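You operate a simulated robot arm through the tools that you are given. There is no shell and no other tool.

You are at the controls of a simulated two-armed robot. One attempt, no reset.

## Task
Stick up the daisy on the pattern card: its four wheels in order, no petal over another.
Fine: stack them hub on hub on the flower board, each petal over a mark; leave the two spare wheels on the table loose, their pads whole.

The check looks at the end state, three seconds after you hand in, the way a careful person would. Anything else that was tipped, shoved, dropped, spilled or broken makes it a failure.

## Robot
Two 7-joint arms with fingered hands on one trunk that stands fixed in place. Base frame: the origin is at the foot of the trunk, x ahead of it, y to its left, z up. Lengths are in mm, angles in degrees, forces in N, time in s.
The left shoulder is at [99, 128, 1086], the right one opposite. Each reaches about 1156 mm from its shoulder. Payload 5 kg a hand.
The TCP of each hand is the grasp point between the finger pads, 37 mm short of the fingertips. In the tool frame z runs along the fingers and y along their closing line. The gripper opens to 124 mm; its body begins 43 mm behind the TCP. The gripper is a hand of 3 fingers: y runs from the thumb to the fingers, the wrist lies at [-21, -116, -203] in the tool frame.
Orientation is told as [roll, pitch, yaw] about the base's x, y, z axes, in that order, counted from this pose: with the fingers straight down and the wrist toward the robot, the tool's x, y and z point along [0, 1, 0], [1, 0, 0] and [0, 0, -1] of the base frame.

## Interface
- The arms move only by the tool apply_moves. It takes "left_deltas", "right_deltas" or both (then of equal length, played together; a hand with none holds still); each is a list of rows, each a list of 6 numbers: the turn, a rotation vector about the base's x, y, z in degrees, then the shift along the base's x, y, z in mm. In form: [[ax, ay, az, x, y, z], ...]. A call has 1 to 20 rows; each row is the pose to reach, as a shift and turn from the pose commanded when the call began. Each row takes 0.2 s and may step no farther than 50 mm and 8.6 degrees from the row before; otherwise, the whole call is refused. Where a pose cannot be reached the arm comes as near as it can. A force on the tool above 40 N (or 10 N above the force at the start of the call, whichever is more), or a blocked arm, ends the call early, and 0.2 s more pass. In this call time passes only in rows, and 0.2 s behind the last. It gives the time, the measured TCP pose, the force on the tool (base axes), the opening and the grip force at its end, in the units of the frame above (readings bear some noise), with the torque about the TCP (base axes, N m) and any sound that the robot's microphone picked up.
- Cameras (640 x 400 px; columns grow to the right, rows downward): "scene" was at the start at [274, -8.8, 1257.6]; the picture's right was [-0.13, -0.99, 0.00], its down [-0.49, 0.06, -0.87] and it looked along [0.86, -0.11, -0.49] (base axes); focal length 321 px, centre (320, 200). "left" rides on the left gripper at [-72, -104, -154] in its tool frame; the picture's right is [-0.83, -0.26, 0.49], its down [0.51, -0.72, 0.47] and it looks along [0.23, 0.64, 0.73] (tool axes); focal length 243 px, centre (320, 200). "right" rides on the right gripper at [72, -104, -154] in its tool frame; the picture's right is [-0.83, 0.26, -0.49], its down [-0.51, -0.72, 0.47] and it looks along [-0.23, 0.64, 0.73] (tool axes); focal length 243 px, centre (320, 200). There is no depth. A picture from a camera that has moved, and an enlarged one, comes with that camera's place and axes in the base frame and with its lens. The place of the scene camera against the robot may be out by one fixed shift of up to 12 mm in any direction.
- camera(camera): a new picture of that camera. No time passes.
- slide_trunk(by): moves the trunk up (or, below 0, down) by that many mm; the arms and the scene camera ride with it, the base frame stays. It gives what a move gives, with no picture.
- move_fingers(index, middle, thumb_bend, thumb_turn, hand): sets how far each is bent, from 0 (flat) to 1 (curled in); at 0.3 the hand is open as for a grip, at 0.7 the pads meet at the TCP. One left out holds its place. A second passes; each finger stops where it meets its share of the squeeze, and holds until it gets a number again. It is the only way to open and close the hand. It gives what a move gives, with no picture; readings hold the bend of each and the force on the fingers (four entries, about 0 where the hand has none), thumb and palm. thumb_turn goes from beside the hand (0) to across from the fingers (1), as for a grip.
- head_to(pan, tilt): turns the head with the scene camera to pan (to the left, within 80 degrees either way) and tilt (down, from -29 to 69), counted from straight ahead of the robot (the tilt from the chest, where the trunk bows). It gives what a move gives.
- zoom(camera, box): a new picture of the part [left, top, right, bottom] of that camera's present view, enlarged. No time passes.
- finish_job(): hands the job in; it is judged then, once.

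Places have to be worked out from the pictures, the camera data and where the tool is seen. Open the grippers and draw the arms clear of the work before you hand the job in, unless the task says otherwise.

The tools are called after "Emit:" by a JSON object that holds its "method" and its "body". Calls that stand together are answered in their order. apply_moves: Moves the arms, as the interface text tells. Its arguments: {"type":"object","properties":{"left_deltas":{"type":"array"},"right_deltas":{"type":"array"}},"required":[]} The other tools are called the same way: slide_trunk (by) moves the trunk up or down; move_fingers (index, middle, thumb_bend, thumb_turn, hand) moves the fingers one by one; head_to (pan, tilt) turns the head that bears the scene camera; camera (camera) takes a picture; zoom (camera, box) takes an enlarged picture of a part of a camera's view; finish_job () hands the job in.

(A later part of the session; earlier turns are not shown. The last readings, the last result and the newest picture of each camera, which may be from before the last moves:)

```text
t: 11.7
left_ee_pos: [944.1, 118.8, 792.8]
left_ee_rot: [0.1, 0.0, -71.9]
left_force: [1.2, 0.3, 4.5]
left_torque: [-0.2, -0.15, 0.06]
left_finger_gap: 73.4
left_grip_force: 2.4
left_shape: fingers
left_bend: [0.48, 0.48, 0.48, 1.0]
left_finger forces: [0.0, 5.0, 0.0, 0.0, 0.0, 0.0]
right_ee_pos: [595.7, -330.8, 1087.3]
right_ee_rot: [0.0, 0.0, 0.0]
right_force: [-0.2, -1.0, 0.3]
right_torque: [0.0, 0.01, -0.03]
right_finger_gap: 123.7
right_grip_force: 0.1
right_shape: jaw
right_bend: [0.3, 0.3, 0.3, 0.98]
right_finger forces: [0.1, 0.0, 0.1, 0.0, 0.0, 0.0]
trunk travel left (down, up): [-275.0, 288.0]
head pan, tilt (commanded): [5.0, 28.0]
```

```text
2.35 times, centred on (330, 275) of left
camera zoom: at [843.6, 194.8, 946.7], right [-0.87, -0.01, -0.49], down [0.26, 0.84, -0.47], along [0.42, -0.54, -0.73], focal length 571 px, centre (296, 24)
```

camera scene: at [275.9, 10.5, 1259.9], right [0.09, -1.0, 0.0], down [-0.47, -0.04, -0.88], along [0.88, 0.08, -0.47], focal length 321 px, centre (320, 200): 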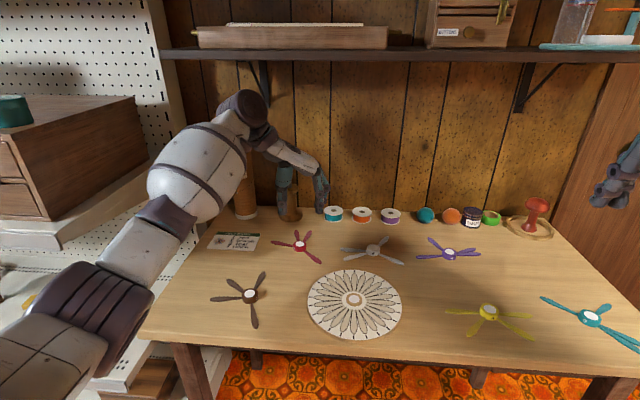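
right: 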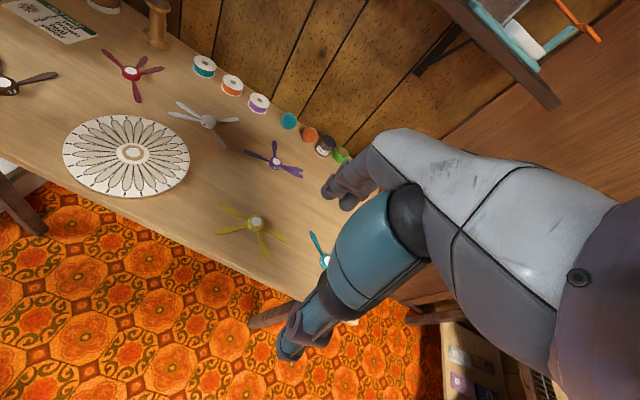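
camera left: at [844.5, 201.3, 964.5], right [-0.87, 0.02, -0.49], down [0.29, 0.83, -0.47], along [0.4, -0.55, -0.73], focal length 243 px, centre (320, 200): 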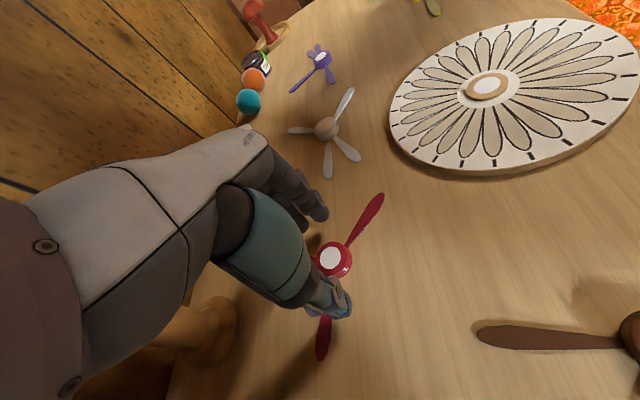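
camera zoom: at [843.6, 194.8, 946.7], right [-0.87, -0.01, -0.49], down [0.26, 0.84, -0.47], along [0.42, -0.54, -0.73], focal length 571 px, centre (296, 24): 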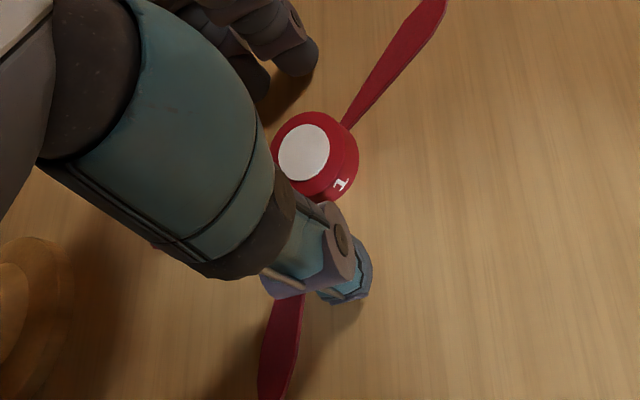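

The middle fingertip just touched the table (5 N) at TCP z≈793, and nothing moved. I'll raise 3 mm, then close stepwise.

Emit:
{"method": "apply_moves", "body": {"left_deltas": [[0, 0, 0, 0, 0.5, 1.5], [0, 0, 0, 0, 0.5, 3], [0, 0, 0, 0, 0.5, 3]]}}

Emit:
{"method": "move_fingers", "body": {"hand": "left", "index": 0.56, "middle": 0.56, "thumb_bend": 0.56}}

Emit:
{"method": "zoom", "body": {"camera": "scene", "box": [260, 215, 330, 265]}}

Emit:
{"method": "zoom", "body": {"camera": "left", "box": [260, 190, 400, 360]}}

```text
t: 12.5
left_ee_pos: [944.5, 119.8, 794.6]
left_ee_rot: [0.0, 0.1, -71.9]
left_force: [0.5, 0.3, -0.8]
left_torque: [-0.01, 0.01, -0.01]
left_finger_gap: 73.1
left_grip_force: 0.0
left_shape: fingers
left_bend: [0.48, 0.48, 0.48, 1.0]
left_finger forces: [0.0, 0.0, 0.1, 0.0, 0.0, 0.1]
right_ee_pos: [596.5, -331.3, 1087.1]
right_ee_rot: [0.0, 0.0, 0.0]
right_force: [-1.1, -0.2, 0.2]
right_torque: [-0.03, 0.02, -0.02]
right_finger_gap: 123.4
right_grip_force: 0.0
right_shape: jaw
right_bend: [0.3, 0.3, 0.3, 0.98]
right_finger forces: [0.1, 0.0, 0.0, 0.0, 0.0, 0.1]
trunk travel left (down, up): [-275.0, 288.0]
head pan, tilt (commanded): [5.0, 28.0]
```

```text
t: 13.5
left_ee_pos: [945.8, 120.1, 794.9]
left_ee_rot: [0.0, 0.0, -72.0]
left_force: [-0.9, 0.0, 0.5]
left_torque: [-0.01, 0.0, 0.02]
left_finger_gap: 49.6
left_grip_force: 0.0
left_shape: fingers
left_bend: [0.56, 0.56, 0.56, 1.0]
left_finger forces: [0.0, 0.1, 0.1, 0.0, 0.1, 0.1]
right_ee_pos: [596.1, -330.6, 1086.9]
right_ee_rot: [0.0, 0.1, -0.1]
right_force: [-0.4, 0.2, -0.3]
right_torque: [0.0, 0.03, -0.02]
right_finger_gap: 123.5
right_grip_force: 0.1
right_shape: jaw
right_bend: [0.3, 0.3, 0.3, 0.98]
right_finger forces: [0.0, 0.0, 0.1, 0.0, 0.0, 0.1]
trunk travel left (down, up): [-275.0, 288.0]
head pan, tilt (commanded): [5.0, 28.0]
```

```text
8.00 times, centred on (295, 240) of scene
camera zoom: at [275.0, 10.7, 1260.1], right [0.09, -1.0, 0.0], down [-0.47, -0.04, -0.88], along [0.88, 0.08, -0.47], focal length 2564 px, centre (520, -120)
```

zoom: 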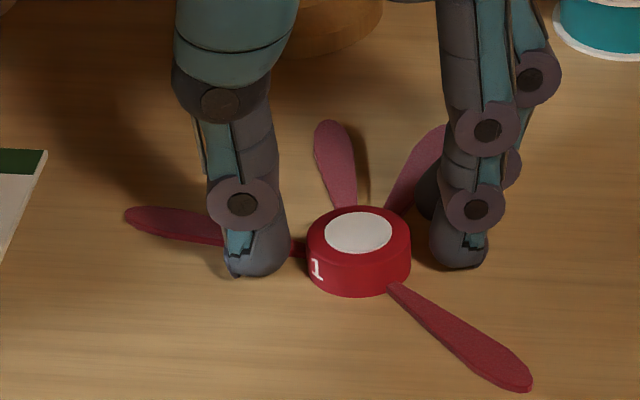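

```text
2.35 times, centred on (330, 275) of left
camera zoom: at [843.5, 196.0, 948.3], right [-0.87, -0.01, -0.49], down [0.26, 0.84, -0.47], along [0.42, -0.54, -0.73], focal length 571 px, centre (296, 24)
```

zoom: 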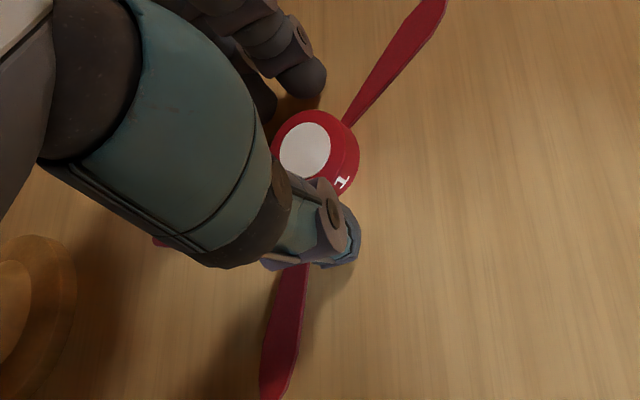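

The hub is centered between thumb and fingers with ~7 mm each side. I'll close for grip now.

Emit:
{"method": "move_fingers", "body": {"hand": "left", "index": 0.62, "middle": 0.62, "thumb_bend": 0.62}}

Emit:
{"method": "zoom", "body": {"camera": "scene", "box": [260, 215, 330, 265]}}

Emit:
{"method": "zoom", "body": {"camera": "left", "box": [260, 190, 400, 360]}}

```text
t: 14.5
left_ee_pos: [944.9, 120.6, 795.3]
left_ee_rot: [0.0, 0.0, -72.0]
left_force: [-1.0, 0.6, -0.3]
left_torque: [0.0, -0.02, -0.04]
left_finger_gap: 35.7
left_grip_force: 1.6
left_shape: fingers
left_bend: [0.61, 0.62, 0.6, 1.0]
left_finger forces: [1.6, 0.0, 0.0, 0.0, 1.5, 0.0]
right_ee_pos: [596.5, -331.5, 1087.7]
right_ee_rot: [0.0, -0.1, 0.0]
right_force: [-0.8, 0.4, -0.2]
right_torque: [0.03, -0.02, 0.0]
right_finger_gap: 123.7
right_grip_force: 0.1
right_shape: jaw
right_bend: [0.3, 0.3, 0.3, 0.98]
right_finger forces: [0.0, 0.0, 0.1, 0.0, 0.0, 0.0]
trunk travel left (down, up): [-275.0, 288.0]
head pan, tilt (commanded): [5.0, 28.0]
```

```text
8.00 times, centred on (295, 240) of scene
camera zoom: at [275.0, 10.6, 1260.1], right [0.09, -1.0, 0.0], down [-0.47, -0.04, -0.88], along [0.88, 0.08, -0.47], focal length 2564 px, centre (520, -120)
```

zoom: 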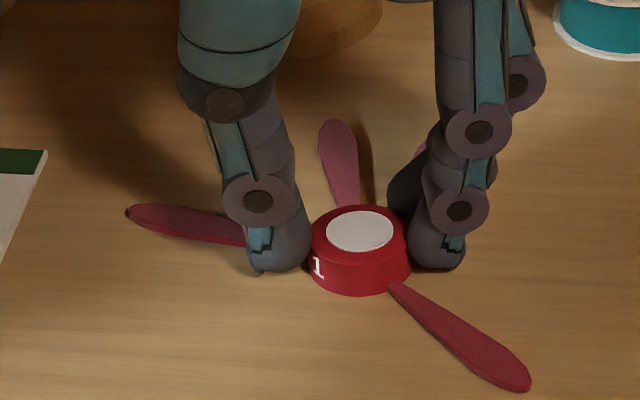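

```text
2.35 times, centred on (330, 275) of left
camera zoom: at [843.6, 196.1, 948.2], right [-0.87, -0.01, -0.49], down [0.26, 0.84, -0.47], along [0.42, -0.54, -0.73], focal length 571 px, centre (296, 24)
```

zoom: 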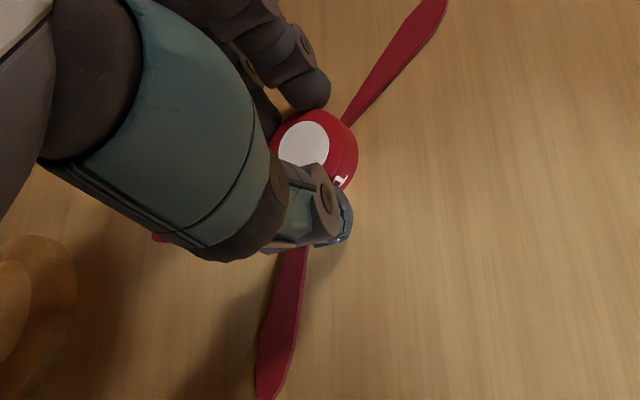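

Index and thumb touch the hub lightly (1.6 N). I'll squeeze further so that the middle also makes contact.

Emit:
{"method": "move_fingers", "body": {"hand": "left", "index": 0.66, "middle": 0.66, "thumb_bend": 0.66}}

Emit:
{"method": "zoom", "body": {"camera": "scene", "box": [260, 215, 330, 265]}}

Emit:
{"method": "zoom", "body": {"camera": "left", "box": [260, 190, 400, 360]}}

```text
t: 15.5
left_ee_pos: [944.8, 119.6, 794.9]
left_ee_rot: [0.0, 0.1, -72.0]
left_force: [0.5, -0.2, 0.0]
left_torque: [0.0, -0.03, 0.0]
left_finger_gap: 33.6
left_grip_force: 6.6
left_shape: fingers
left_bend: [0.62, 0.64, 0.61, 1.0]
left_finger forces: [4.0, 2.7, 0.0, 0.1, 6.9, 0.0]
right_ee_pos: [595.8, -331.0, 1086.5]
right_ee_rot: [0.0, 0.1, -0.1]
right_force: [0.2, 0.6, -0.8]
right_torque: [-0.02, 0.02, -0.01]
right_finger_gap: 123.5
right_grip_force: 0.1
right_shape: jaw
right_bend: [0.3, 0.3, 0.3, 0.98]
right_finger forces: [0.0, 0.0, 0.0, 0.0, 0.0, 0.0]
trunk travel left (down, up): [-275.0, 288.0]
head pan, tilt (commanded): [5.0, 28.0]
```

```text
8.00 times, centred on (295, 240) of scene
camera zoom: at [275.0, 10.6, 1260.1], right [0.09, -1.0, 0.0], down [-0.47, -0.04, -0.88], along [0.88, 0.08, -0.47], focal length 2564 px, centre (520, -120)
```

zoom: 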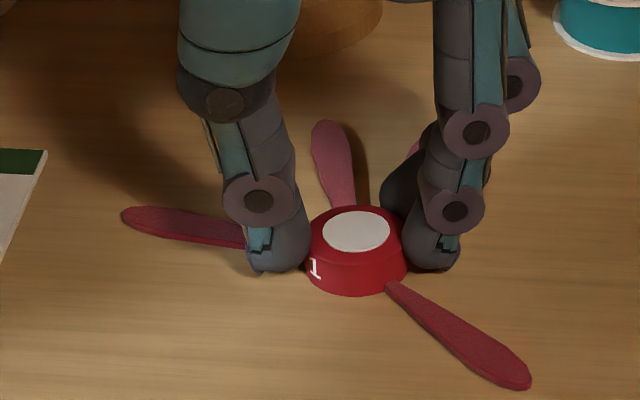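

```text
2.35 times, centred on (330, 275) of left
camera zoom: at [843.5, 196.1, 948.2], right [-0.87, -0.01, -0.49], down [0.26, 0.84, -0.47], along [0.42, -0.54, -0.73], focal length 571 px, centre (296, 24)
```

zoom: 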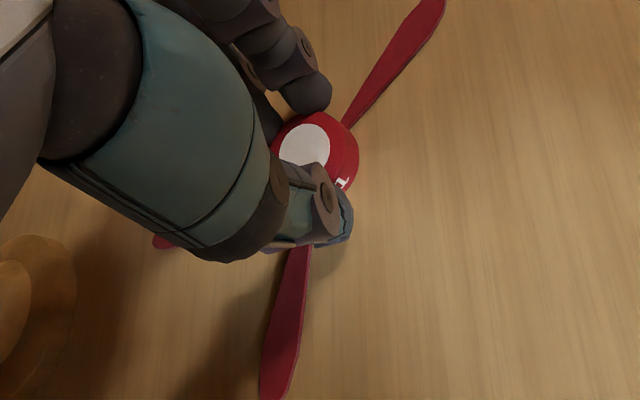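

All three fingers hold the hub (index 4, middle 2.7, thumb 6.9 N). I'll squeeze slightly more, then lift slowly by 30 mm and check.

Emit:
{"method": "move_fingers", "body": {"hand": "left", "index": 0.68, "middle": 0.68, "thumb_bend": 0.68}}

Emit:
{"method": "apply_moves", "body": {"left_deltas": [[0, 0, 0, 0, 0, 3], [0, 0, 0, 0, 0, 6], [0, 0, 0, 0, 0, 10], [0, 0, 0, 0, 0, 16], [0, 0, 0, 0, 0, 23], [0, 0, 0, 0, 0, 30], [0, 0, 0, 0, 0, 30]]}}

Emit:
{"method": "zoom", "body": {"camera": "scene", "box": [250, 200, 350, 270]}}

Emit:
{"method": "camera", "body": {"camera": "left"}}

```text
t: 16.5
left_ee_pos: [944.1, 120.5, 793.3]
left_ee_rot: [0.1, 0.0, -72.0]
left_force: [0.1, -0.3, 0.5]
left_torque: [-0.06, -0.02, -0.04]
left_finger_gap: 33.2
left_grip_force: 10.1
left_shape: fingers
left_bend: [0.62, 0.65, 0.61, 1.0]
left_finger forces: [5.4, 4.3, 0.0, 0.0, 9.8, 0.1]
right_ee_pos: [595.2, -330.9, 1086.4]
right_ee_rot: [0.0, 0.1, 0.0]
right_force: [0.0, 0.1, 0.8]
right_torque: [-0.01, -0.03, 0.01]
right_finger_gap: 123.5
right_grip_force: 0.0
right_shape: jaw
right_bend: [0.3, 0.3, 0.3, 0.98]
right_finger forces: [0.0, 0.0, 0.0, 0.0, 0.0, 0.1]
trunk travel left (down, up): [-275.0, 288.0]
head pan, tilt (commanded): [5.0, 28.0]
```

```text
t: 18.1
left_ee_pos: [945.1, 119.0, 825.7]
left_ee_rot: [0.0, 0.0, -72.0]
left_force: [0.1, -0.5, 0.1]
left_torque: [-0.02, 0.0, 0.02]
left_finger_gap: 33.3
left_grip_force: 8.5
left_shape: fingers
left_bend: [0.62, 0.65, 0.61, 1.0]
left_finger forces: [5.7, 3.4, 0.1, 0.0, 9.5, 0.1]
right_ee_pos: [595.3, -331.7, 1086.8]
right_ee_rot: [0.0, 0.0, -0.1]
right_force: [-0.3, 0.6, -0.3]
right_torque: [0.01, 0.01, -0.02]
right_finger_gap: 123.7
right_grip_force: 0.1
right_shape: jaw
right_bend: [0.3, 0.3, 0.3, 0.98]
right_finger forces: [0.0, 0.0, 0.1, 0.0, 0.0, 0.0]
trunk travel left (down, up): [-275.0, 288.0]
head pan, tilt (commanded): [5.0, 28.0]
```

```text
5.71 times, centred on (300, 235) of scene
camera zoom: at [275.1, 10.7, 1260.1], right [0.09, -1.0, 0.0], down [-0.47, -0.04, -0.88], along [0.88, 0.08, -0.47], focal length 1832 px, centre (434, 0)
```

zoom: 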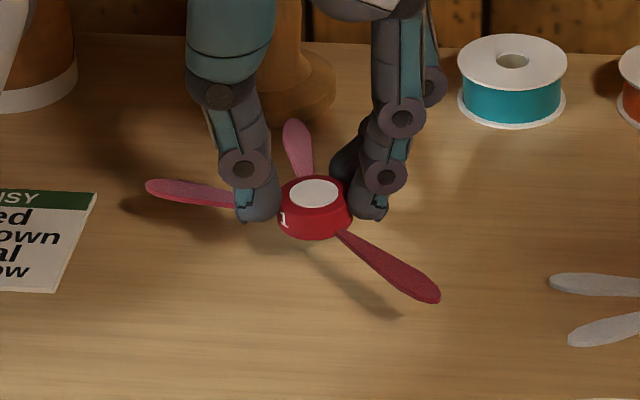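

```text
taken
camera left: at [844.2, 195.9, 979.3], right [-0.87, -0.01, -0.49], down [0.26, 0.84, -0.47], along [0.42, -0.54, -0.73], focal length 243 px, centre (320, 200)
```

left: 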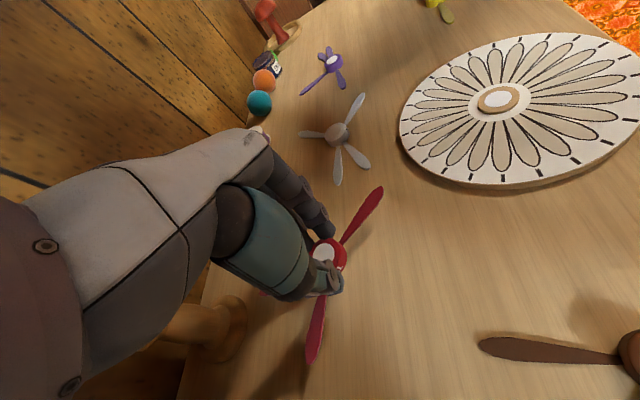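

The red wheel is lifted level and firm. I'll zoom on the board from this camera to refine its center and tick phase before turning the wheel.

Emit:
{"method": "zoom", "body": {"camera": "left", "box": [392, 30, 640, 195]}}

Emit:
{"method": "zoom", "body": {"camera": "scene", "box": [300, 262, 412, 346]}}

Emit:
{"method": "zoom", "body": {"camera": "right", "box": [50, 105, 210, 205]}}

```text
2.42 times, centred on (516, 112) of left
camera zoom: at [844.2, 195.9, 979.3], right [-0.87, -0.01, -0.49], down [0.26, 0.84, -0.47], along [0.42, -0.54, -0.73], focal length 588 px, centre (-155, 412)
```

zoom: 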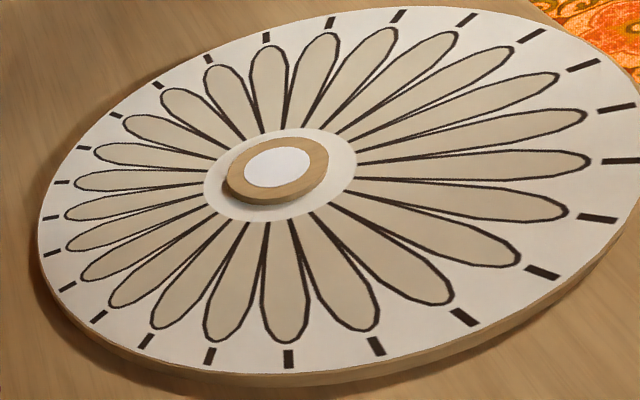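

```text
4.76 times, centred on (356, 304) of scene
camera zoom: at [275.1, 10.7, 1260.1], right [0.09, -1.0, 0.0], down [-0.47, -0.04, -0.88], along [0.88, 0.08, -0.47], focal length 1526 px, centre (149, -295)
```

zoom: 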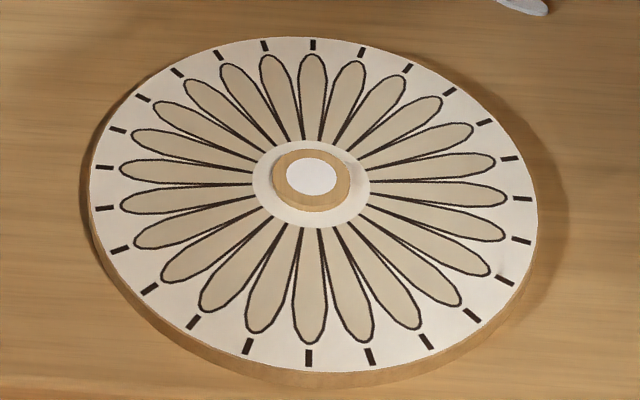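

```text
4.00 times, centred on (130, 155) of right
camera zoom: at [492.3, -259.5, 1238.1], right [0.26, -0.83, 0.49], down [-0.72, -0.51, -0.47], along [0.64, -0.23, -0.73], focal length 970 px, centre (1080, 380)
```

zoom: 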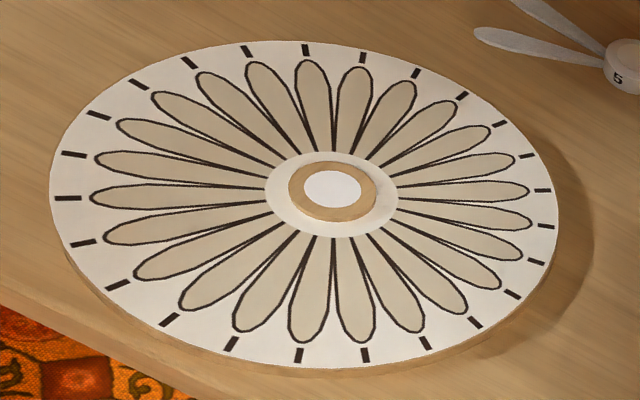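

Board center is about [765.3, -20.6], pad top z≈762, ticks at 15k−0.8°. I choose slots red {22,0,4,14}, brown {2,6,9,16}, teal {18,1,12,13}, yellow {8,11,17,20} – all distinct. So red needs a turn of about −17°; I raise it and carry it over the board.

Emit:
{"method": "apply_moves", "body": {"left_deltas": [[0, 0, 0, 0, 0, 15], [0, 0, -1, -8, -6, 30], [0, 0, -3, -26, -20, 40], [0, 0, -5, -48, -37, 40], [0, 0, -7, -70, -54, 40], [0, 0, -9, -92, -71, 40], [0, 0, -11, -114, -88, 40], [0, 0, -13, -136, -105, 40], [0, 0, -15, -158, -122, 40], [0, 0, -16.5, -172, -134, 40], [0, 0, -17.2, -179, -139, 40], [0, 0, -17.2, -179.5, -140, 40]]}}

Emit:
{"method": "camera", "body": {"camera": "scene"}}

Emit:
{"method": "camera", "body": {"camera": "left"}}

```text
t: 20.7
left_ee_pos: [765.8, -20.6, 866.4]
left_ee_rot: [0.0, 0.0, -89.3]
left_force: [0.0, 0.6, 0.3]
left_torque: [-0.02, -0.04, 0.02]
left_finger_gap: 33.1
left_grip_force: 9.1
left_shape: fingers
left_bend: [0.63, 0.65, 0.61, 1.0]
left_finger forces: [5.7, 3.4, 0.0, 0.1, 9.2, 0.1]
right_ee_pos: [596.0, -330.2, 1086.2]
right_ee_rot: [0.0, 0.2, 0.0]
right_force: [0.3, -0.7, 0.6]
right_torque: [-0.01, 0.02, -0.03]
right_finger_gap: 123.5
right_grip_force: 0.2
right_shape: jaw
right_bend: [0.3, 0.3, 0.3, 0.98]
right_finger forces: [0.0, 0.0, 0.0, 0.2, 0.0, 0.0]
trunk travel left (down, up): [-275.0, 288.0]
head pan, tilt (commanded): [5.0, 28.0]
```

```text
taken
camera scene: at [275.0, 10.6, 1260.1], right [0.09, -1.0, 0.0], down [-0.47, -0.04, -0.88], along [0.88, 0.08, -0.47], focal length 321 px, centre (320, 200)
```

scene: 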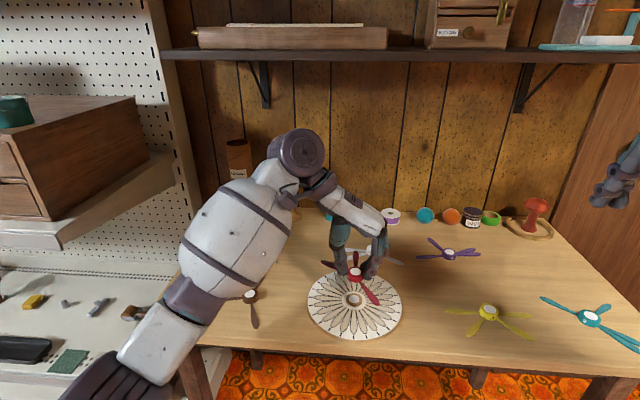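

```text
taken
camera left: at [691.1, 82.0, 1019.2], right [-0.83, 0.25, -0.49], down [0.5, 0.73, -0.47], along [0.24, -0.64, -0.73], focal length 243 px, centre (320, 200)
```

left: 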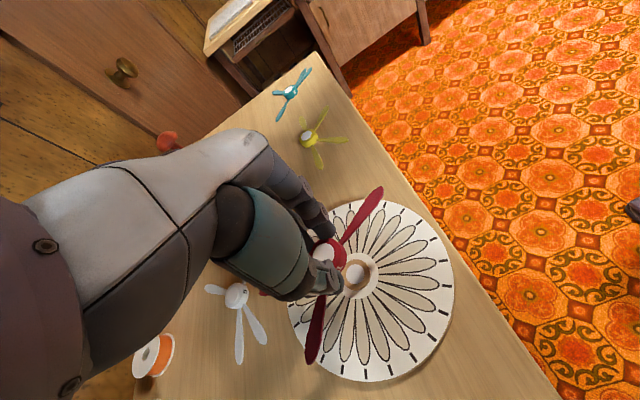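

The wheel hasn't slipped. I'll zoom with the scene and right cameras to measure its position over the board.

Emit:
{"method": "zoom", "body": {"camera": "scene", "box": [300, 240, 412, 346]}}

Emit:
{"method": "zoom", "body": {"camera": "right", "box": [50, 85, 210, 205]}}

Emit:
{"method": "zoom", "body": {"camera": "left", "box": [280, 170, 470, 390]}}

```text
3.77 times, centred on (356, 293) of scene
camera zoom: at [275.0, 10.6, 1260.1], right [0.09, -1.0, 0.0], down [-0.47, -0.04, -0.88], along [0.88, 0.08, -0.47], focal length 1210 px, centre (184, -151)
```

zoom: 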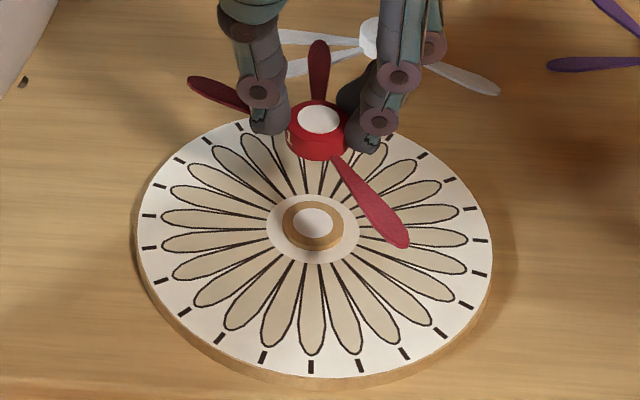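

```text
3.33 times, centred on (130, 145) of right
camera zoom: at [492.2, -259.6, 1238.2], right [0.26, -0.83, 0.49], down [-0.72, -0.51, -0.47], along [0.64, -0.23, -0.73], focal length 809 px, centre (953, 383)
```

zoom: 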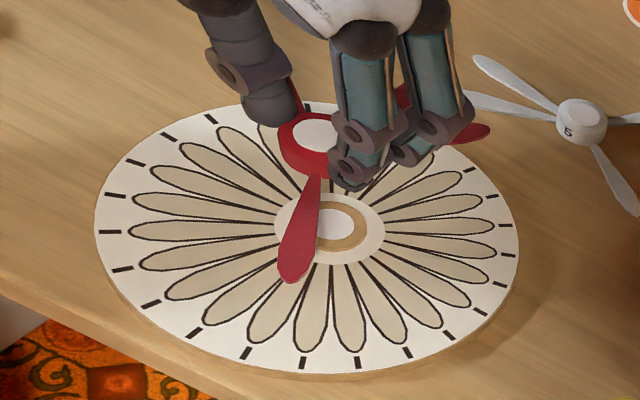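

```text
1.82 times, centred on (375, 280) of left
camera zoom: at [691.1, 82.0, 1019.2], right [-0.83, 0.25, -0.49], down [0.5, 0.73, -0.47], along [0.24, -0.64, -0.73], focal length 441 px, centre (220, 54)
```

zoom: 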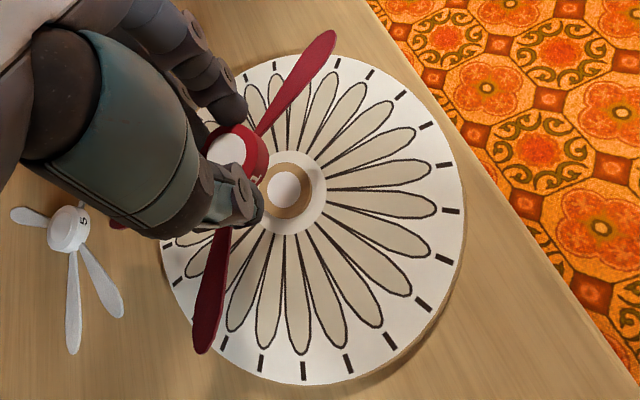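

Measured in-hand: red hub center ≈ [762.8, -20.7], ~2.5 mm short in x; petal angles match slots 22/0/4/14 within ~0.5°. I'll shift +2.5 mm in x and descend to ~10 mm above contact.

Emit:
{"method": "apply_moves", "body": {"left_deltas": [[0, 0, 0, 1.5, 0, -12], [0, 0, 0, 2.5, 0, -25], [0, 0, 0, 2.5, 0, -38], [0, 0, 0, 2.5, 0, -48], [0, 0, 0, 2.5, 0, -52], [0, 0, 0, 2.5, 0, -52]]}}

Emit:
{"method": "zoom", "body": {"camera": "scene", "box": [300, 250, 412, 346]}}

Emit:
{"method": "zoom", "body": {"camera": "right", "box": [50, 85, 210, 205]}}

Emit:
{"method": "zoom", "body": {"camera": "left", "box": [280, 170, 470, 390]}}

```text
t: 22.1
left_ee_pos: [768.5, -19.8, 814.8]
left_ee_rot: [0.0, 0.0, -89.2]
left_force: [-0.2, 0.2, 0.6]
left_torque: [-0.01, 0.03, 0.0]
left_finger_gap: 33.2
left_grip_force: 9.0
left_shape: fingers
left_bend: [0.63, 0.65, 0.61, 1.0]
left_finger forces: [5.7, 3.3, 0.1, 0.1, 9.3, 0.0]
right_ee_pos: [596.2, -330.8, 1087.2]
right_ee_rot: [0.0, 0.0, 0.0]
right_force: [0.0, -0.1, -0.5]
right_torque: [-0.01, 0.0, 0.03]
right_finger_gap: 123.5
right_grip_force: 0.1
right_shape: jaw
right_bend: [0.3, 0.3, 0.3, 0.98]
right_finger forces: [0.0, 0.1, 0.0, 0.1, 0.0, 0.0]
trunk travel left (down, up): [-275.0, 288.0]
head pan, tilt (commanded): [5.0, 28.0]
```

```text
4.17 times, centred on (356, 298) of scene
camera zoom: at [275.0, 10.7, 1260.1], right [0.09, -1.0, 0.0], down [-0.47, -0.04, -0.88], along [0.88, 0.08, -0.47], focal length 1336 px, centre (170, -208)
```

zoom: 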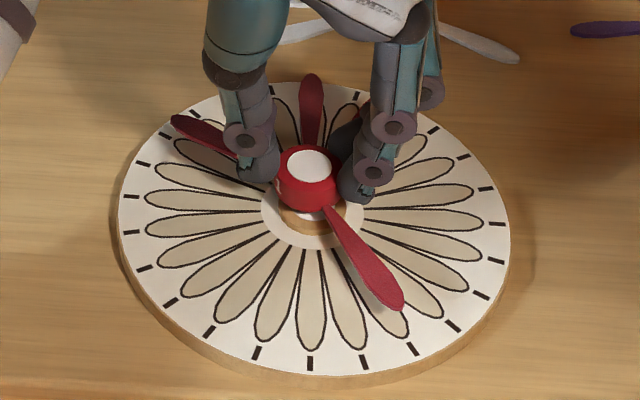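

```text
3.33 times, centred on (130, 145) of right
camera zoom: at [492.2, -259.5, 1238.2], right [0.26, -0.83, 0.49], down [-0.72, -0.51, -0.47], along [0.64, -0.23, -0.73], focal length 809 px, centre (953, 383)
```

zoom: 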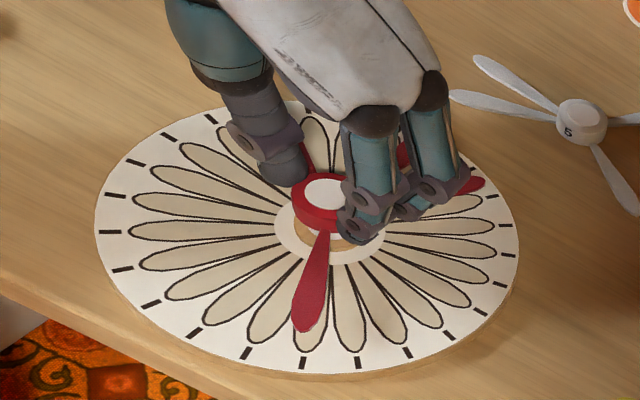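

```text
1.82 times, centred on (375, 280) of left
camera zoom: at [694.7, 83.7, 967.7], right [-0.83, 0.25, -0.49], down [0.5, 0.73, -0.47], along [0.24, -0.64, -0.73], focal length 441 px, centre (220, 54)
```

zoom: 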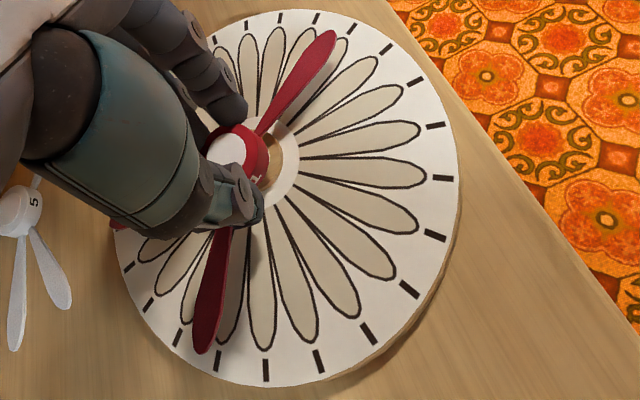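

Position estimates vary by 2–3 mm, so I'll zoom in tighter for a more exact reading of the held hub versus the board hub.

Emit:
{"method": "zoom", "body": {"camera": "scene", "box": [332, 276, 372, 306]}}

Emit:
{"method": "zoom", "body": {"camera": "right", "box": [110, 125, 160, 165]}}

Emit:
{"method": "zoom", "body": {"camera": "left", "box": [300, 220, 380, 300]}}

```text
13.33 times, centred on (352, 291) of scene
camera zoom: at [275.0, 10.7, 1260.1], right [0.09, -1.0, 0.0], down [-0.47, -0.04, -0.88], along [0.88, 0.08, -0.47], focal length 4274 px, centre (-107, -1013)
```

zoom: 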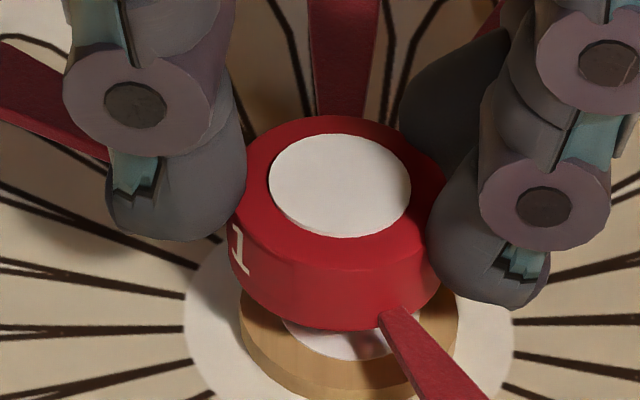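

```text
10.00 times, centred on (135, 145) of right
camera zoom: at [492.2, -259.5, 1238.2], right [0.26, -0.83, 0.49], down [-0.72, -0.51, -0.47], along [0.64, -0.23, -0.73], focal length 2426 px, centre (2170, 750)
```

zoom: 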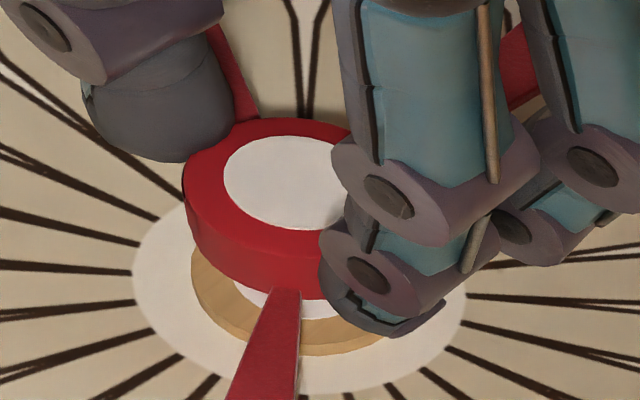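

```text
5.00 times, centred on (340, 260) of left
camera zoom: at [694.7, 83.7, 967.7], right [-0.83, 0.25, -0.49], down [0.5, 0.73, -0.47], along [0.24, -0.64, -0.73], focal length 1213 px, centre (220, -100)
```

zoom: 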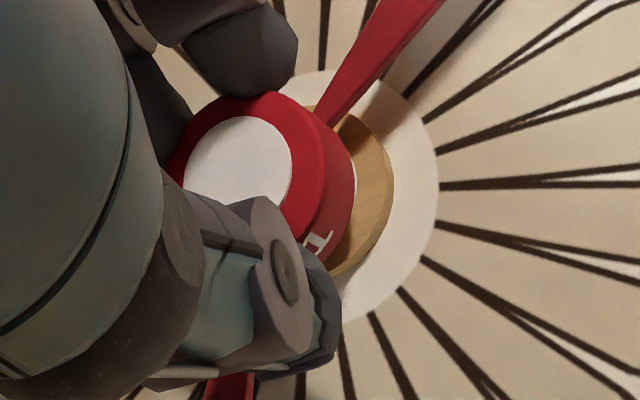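

Combining all three views, the red hub sits about +4 mm x and +2 mm y off the board hub, with roughly 8 mm of gap. I'll correct laterally first, then descend 4 mm and recheck.

Emit:
{"method": "apply_moves", "body": {"left_deltas": [[0, 0, 0, -2, -1, 0], [0, 0, 0, -3.6, -1.9, -1], [0, 0, 0, -3.6, -1.9, -3], [0, 0, 0, -3.6, -1.9, -4.5], [0, 0, 0, -3.6, -1.9, -4.5]]}}

Emit:
{"method": "zoom", "body": {"camera": "scene", "box": [332, 276, 372, 306]}}

Emit:
{"method": "zoom", "body": {"camera": "right", "box": [110, 125, 160, 165]}}

Emit:
{"method": "zoom", "body": {"camera": "left", "box": [300, 220, 380, 300]}}

```text
t: 23.3
left_ee_pos: [763.9, -21.8, 809.2]
left_ee_rot: [-0.1, 0.0, -89.2]
left_force: [0.0, -1.0, -0.7]
left_torque: [0.01, 0.02, -0.01]
left_finger_gap: 33.2
left_grip_force: 9.1
left_shape: fingers
left_bend: [0.63, 0.65, 0.61, 1.0]
left_finger forces: [5.7, 3.3, 0.0, 0.1, 9.3, 0.1]
right_ee_pos: [596.8, -331.3, 1085.7]
right_ee_rot: [0.1, 0.0, 0.0]
right_force: [0.7, 0.6, 0.3]
right_torque: [-0.01, 0.03, 0.03]
right_finger_gap: 123.4
right_grip_force: 0.1
right_shape: jaw
right_bend: [0.3, 0.3, 0.3, 0.98]
right_finger forces: [0.1, 0.0, 0.0, 0.0, 0.1, 0.0]
trunk travel left (down, up): [-275.0, 288.0]
head pan, tilt (commanded): [5.0, 28.0]
```

```text
13.33 times, centred on (352, 291) of scene
camera zoom: at [275.0, 10.7, 1260.1], right [0.09, -1.0, 0.0], down [-0.47, -0.04, -0.88], along [0.88, 0.08, -0.47], focal length 4274 px, centre (-107, -1013)
```

zoom: 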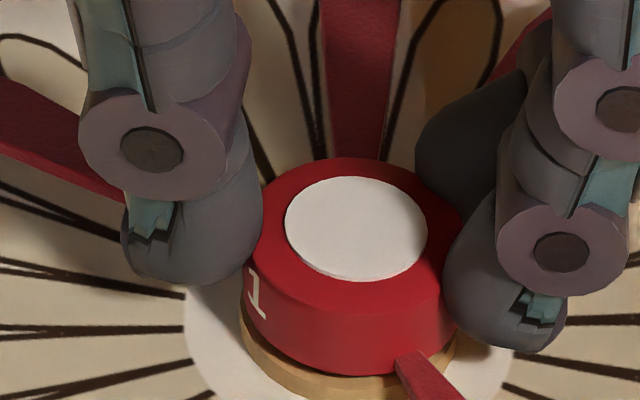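

```text
10.00 times, centred on (135, 145) of right
camera zoom: at [492.2, -259.5, 1238.2], right [0.26, -0.83, 0.49], down [-0.72, -0.51, -0.47], along [0.64, -0.23, -0.73], focal length 2426 px, centre (2170, 750)
```

zoom: 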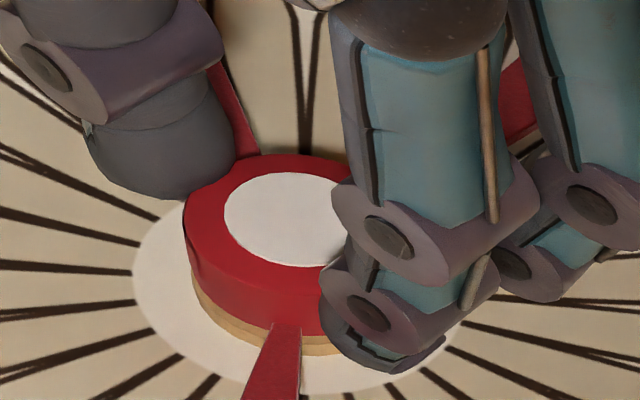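

```text
5.00 times, centred on (340, 260) of left
camera zoom: at [690.6, 81.0, 962.8], right [-0.83, 0.25, -0.49], down [0.5, 0.73, -0.47], along [0.24, -0.64, -0.73], focal length 1213 px, centre (220, -100)
```

zoom: 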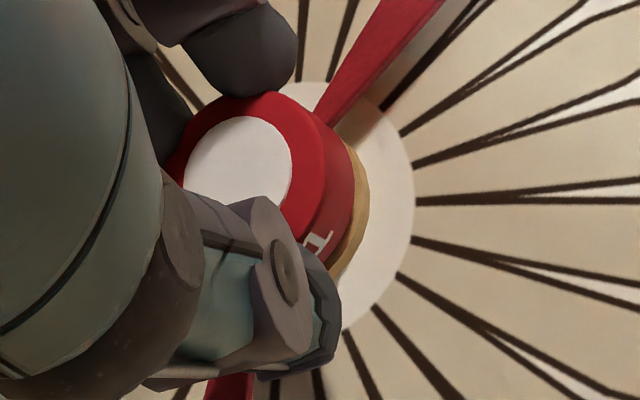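

Alignment is now within about 1 mm (small +0.4 mm y trim) with ~2–3 mm gap. I'll lower in small steps watching the force.

Emit:
{"method": "apply_moves", "body": {"left_deltas": [[0, 0, 0, 0, 0.4, -0.7], [0, 0, 0, 0, 0.4, -1.4], [0, 0, 0, 0, 0.4, -2], [0, 0, 0, 0, 0.4, -2]]}}

Emit:
{"method": "zoom", "body": {"camera": "scene", "box": [332, 276, 372, 306]}}

Emit:
{"method": "zoom", "body": {"camera": "scene", "box": [300, 256, 412, 346]}}

Emit:
{"method": "zoom", "body": {"camera": "right", "box": [50, 85, 210, 205]}}

```text
t: 24.3
left_ee_pos: [765.3, -22.4, 807.7]
left_ee_rot: [0.0, 0.0, -89.2]
left_force: [0.3, 0.0, 0.2]
left_torque: [0.03, 0.03, 0.0]
left_finger_gap: 33.1
left_grip_force: 9.4
left_shape: fingers
left_bend: [0.63, 0.65, 0.61, 1.0]
left_finger forces: [5.7, 3.4, 0.1, 0.0, 9.3, 0.0]
right_ee_pos: [596.8, -331.2, 1087.1]
right_ee_rot: [-0.1, 0.0, -0.1]
right_force: [0.6, 0.3, 0.1]
right_torque: [0.0, -0.04, -0.02]
right_finger_gap: 123.7
right_grip_force: 0.0
right_shape: jaw
right_bend: [0.3, 0.3, 0.3, 0.98]
right_finger forces: [0.0, 0.0, 0.1, 0.0, 0.1, 0.1]
trunk travel left (down, up): [-275.0, 288.0]
head pan, tilt (commanded): [5.0, 28.0]
```

```text
13.33 times, centred on (352, 291) of scene
camera zoom: at [275.0, 10.7, 1260.1], right [0.09, -1.0, 0.0], down [-0.47, -0.04, -0.88], along [0.88, 0.08, -0.47], focal length 4274 px, centre (-107, -1013)
```

zoom: 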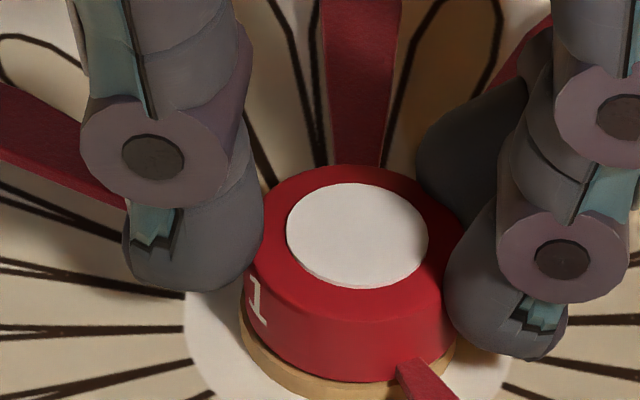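

```text
4.44 times, centred on (356, 301) of scene
camera zoom: at [275.0, 10.7, 1260.1], right [0.09, -1.0, 0.0], down [-0.47, -0.04, -0.88], along [0.88, 0.08, -0.47], focal length 1425 px, centre (160, -249)
```

zoom: 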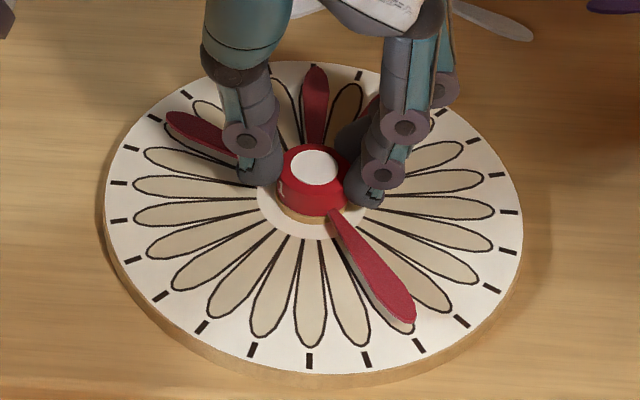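

```text
3.33 times, centred on (130, 145) of right
camera zoom: at [492.2, -259.5, 1238.2], right [0.26, -0.83, 0.49], down [-0.72, -0.51, -0.47], along [0.64, -0.23, -0.73], focal length 809 px, centre (953, 383)
```

zoom: 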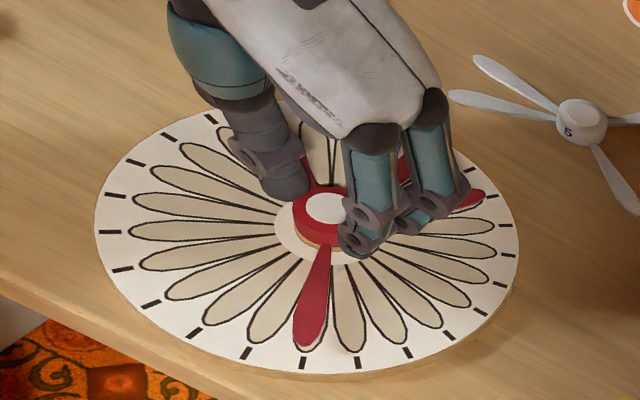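

Petals line up with their slots. Continue lowering until contact shows in the force reading.

Emit:
{"method": "apply_moves", "body": {"left_deltas": [[0, 0, 0, 0, 0.6, -0.5], [0, 0, 0, 0, 0.8, -1], [0, 0, 0, 0, 0.8, -1]]}}

Emit:
{"method": "zoom", "body": {"camera": "scene", "box": [332, 278, 372, 308]}}

Emit:
{"method": "zoom", "body": {"camera": "right", "box": [110, 125, 160, 165]}}

Emit:
{"method": "zoom", "body": {"camera": "left", "box": [300, 220, 380, 300]}}

```text
t: 25.1
left_ee_pos: [764.7, -20.5, 805.3]
left_ee_rot: [-0.1, 0.0, -89.2]
left_force: [0.2, -2.0, 5.1]
left_torque: [-0.09, -0.01, -0.01]
left_finger_gap: 32.9
left_grip_force: 11.0
left_shape: fingers
left_bend: [0.62, 0.65, 0.61, 1.0]
left_finger forces: [6.5, 5.6, 0.0, 0.0, 9.7, 0.1]
right_ee_pos: [594.9, -331.2, 1087.0]
right_ee_rot: [-0.1, 0.0, 0.0]
right_force: [0.0, -0.6, 0.1]
right_torque: [0.02, -0.01, 0.0]
right_finger_gap: 123.5
right_grip_force: 0.1
right_shape: jaw
right_bend: [0.3, 0.3, 0.3, 0.98]
right_finger forces: [0.0, 0.0, 0.0, 0.1, 0.1, 0.1]
trunk travel left (down, up): [-275.0, 288.0]
head pan, tilt (commanded): [5.0, 28.0]
```

```text
13.33 times, centred on (352, 293) of scene
camera zoom: at [274.5, 10.5, 1260.2], right [0.09, -1.0, 0.0], down [-0.47, -0.04, -0.88], along [0.88, 0.08, -0.47], focal length 4274 px, centre (-107, -1040)
```

zoom: 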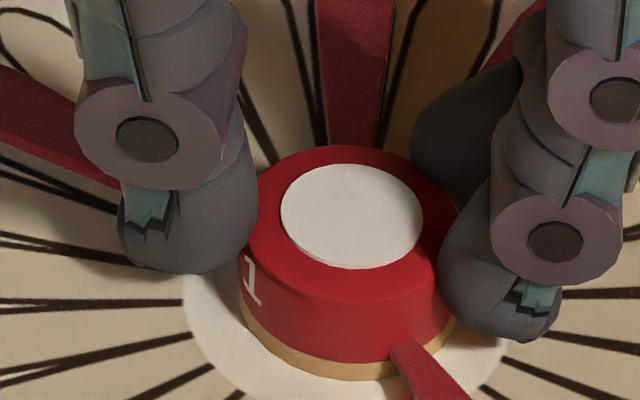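

```text
10.00 times, centred on (135, 145) of right
camera zoom: at [491.7, -259.7, 1238.4], right [0.26, -0.83, 0.49], down [-0.72, -0.51, -0.47], along [0.64, -0.23, -0.73], focal length 2426 px, centre (2170, 750)
```

zoom: 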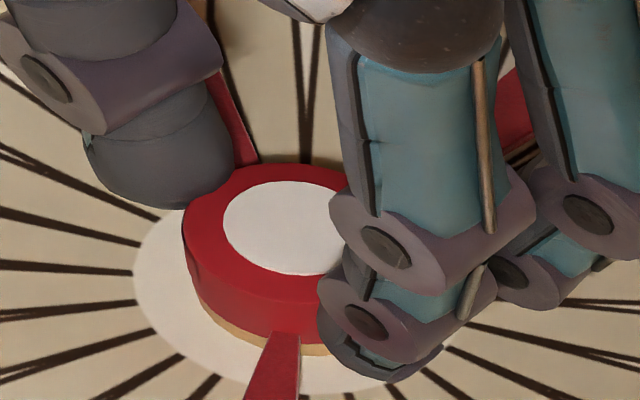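

```text
5.00 times, centred on (340, 260) of left
camera zoom: at [690.3, 81.7, 959.7], right [-0.83, 0.25, -0.49], down [0.5, 0.73, -0.47], along [0.24, -0.64, -0.73], focal length 1213 px, centre (220, -100)
```

zoom: 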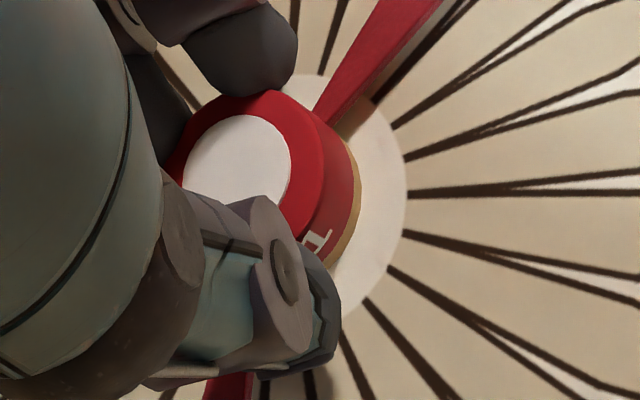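

Contact at 5 N with hub edges well aligned. I'll press about 1 mm more to make the pad bond, then open.

Emit:
{"method": "apply_moves", "body": {"left_deltas": [[0, 0, 0, 0, 0, -0.6], [0, 0, 0, 0, 0, -1.2], [0, 0, 0, 0, 0, -1.2], [0, 0, 0, 0, 0, -1.2]]}}

Emit:
{"method": "zoom", "body": {"camera": "scene", "box": [332, 278, 372, 308]}}

```text
t: 26.1
left_ee_pos: [763.6, -21.0, 805.5]
left_ee_rot: [0.1, -0.1, -89.2]
left_force: [3.4, -4.7, 14.0]
left_torque: [-0.19, -0.24, -0.01]
left_finger_gap: 32.9
left_grip_force: 14.5
left_shape: fingers
left_bend: [0.62, 0.65, 0.62, 1.0]
left_finger forces: [7.2, 11.0, 0.0, 0.0, 9.8, 0.0]
right_ee_pos: [594.9, -331.6, 1087.2]
right_ee_rot: [0.0, -0.1, 0.1]
right_force: [-0.3, 1.2, -0.1]
right_torque: [-0.02, -0.01, 0.03]
right_finger_gap: 123.4
right_grip_force: 0.2
right_shape: jaw
right_bend: [0.3, 0.3, 0.3, 0.98]
right_finger forces: [0.0, 0.0, 0.0, 0.0, 0.1, 0.0]
trunk travel left (down, up): [-275.0, 288.0]
head pan, tilt (commanded): [5.0, 28.0]
```

```text
13.33 times, centred on (352, 293) of scene
camera zoom: at [273.8, 10.3, 1260.4], right [0.09, -1.0, 0.0], down [-0.47, -0.04, -0.88], along [0.88, 0.08, -0.47], focal length 4274 px, centre (-107, -1040)
```

zoom: 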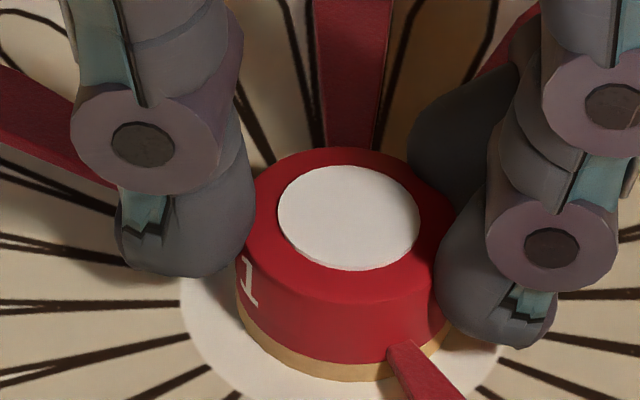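

14 N pressed; the wheel sits squarely on the hub. Now open the fingers to release.

Emit:
{"method": "move_fingers", "body": {"hand": "left", "index": 0.52, "middle": 0.52, "thumb_bend": 0.52}}

Emit:
{"method": "zoom", "body": {"camera": "scene", "box": [300, 256, 412, 346]}}

Emit:
{"method": "zoom", "body": {"camera": "scene", "box": [332, 278, 372, 308]}}

```text
t: 27.1
left_ee_pos: [764.5, -19.1, 803.7]
left_ee_rot: [0.0, 0.1, -89.2]
left_force: [-0.8, 0.3, -1.1]
left_torque: [0.04, 0.01, -0.02]
left_finger_gap: 60.9
left_grip_force: 0.0
left_shape: fingers
left_bend: [0.52, 0.52, 0.52, 1.0]
left_finger forces: [0.1, 0.0, 0.0, 0.0, 0.0, 0.0]
right_ee_pos: [596.7, -330.6, 1087.1]
right_ee_rot: [0.0, 0.0, 0.0]
right_force: [-0.7, 0.0, -0.4]
right_torque: [0.01, -0.03, -0.03]
right_finger_gap: 123.5
right_grip_force: 0.0
right_shape: jaw
right_bend: [0.3, 0.3, 0.3, 0.98]
right_finger forces: [0.1, 0.0, 0.1, 0.0, 0.1, 0.0]
trunk travel left (down, up): [-275.0, 288.0]
head pan, tilt (commanded): [5.0, 28.0]
```

```text
4.44 times, centred on (356, 301) of scene
camera zoom: at [274.9, 10.5, 1260.1], right [0.09, -1.0, 0.0], down [-0.47, -0.04, -0.88], along [0.88, 0.08, -0.47], focal length 1425 px, centre (160, -249)
```

zoom: 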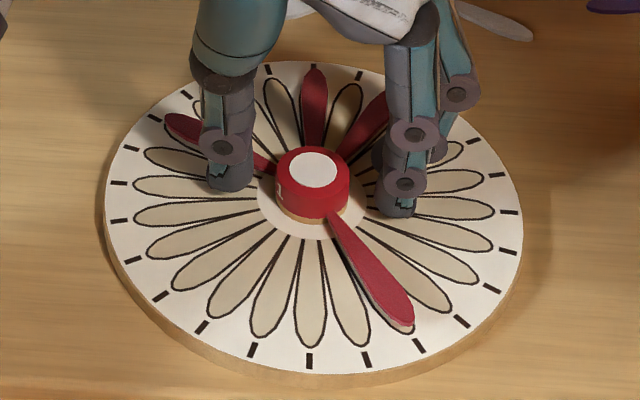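

```text
13.33 times, centred on (352, 293) of scene
camera zoom: at [274.9, 10.5, 1260.1], right [0.09, -1.0, 0.0], down [-0.47, -0.04, -0.88], along [0.88, 0.08, -0.47], focal length 4274 px, centre (-107, -1040)
```

zoom: 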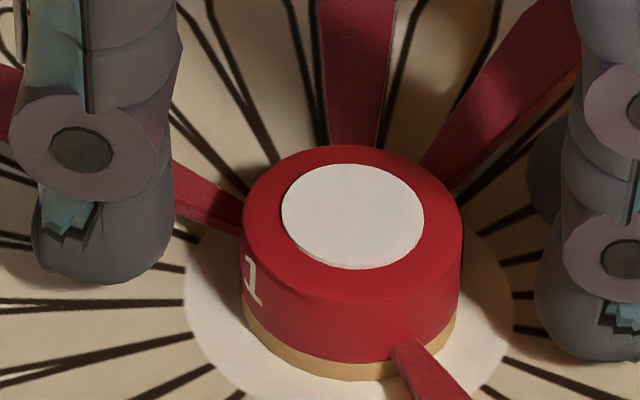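

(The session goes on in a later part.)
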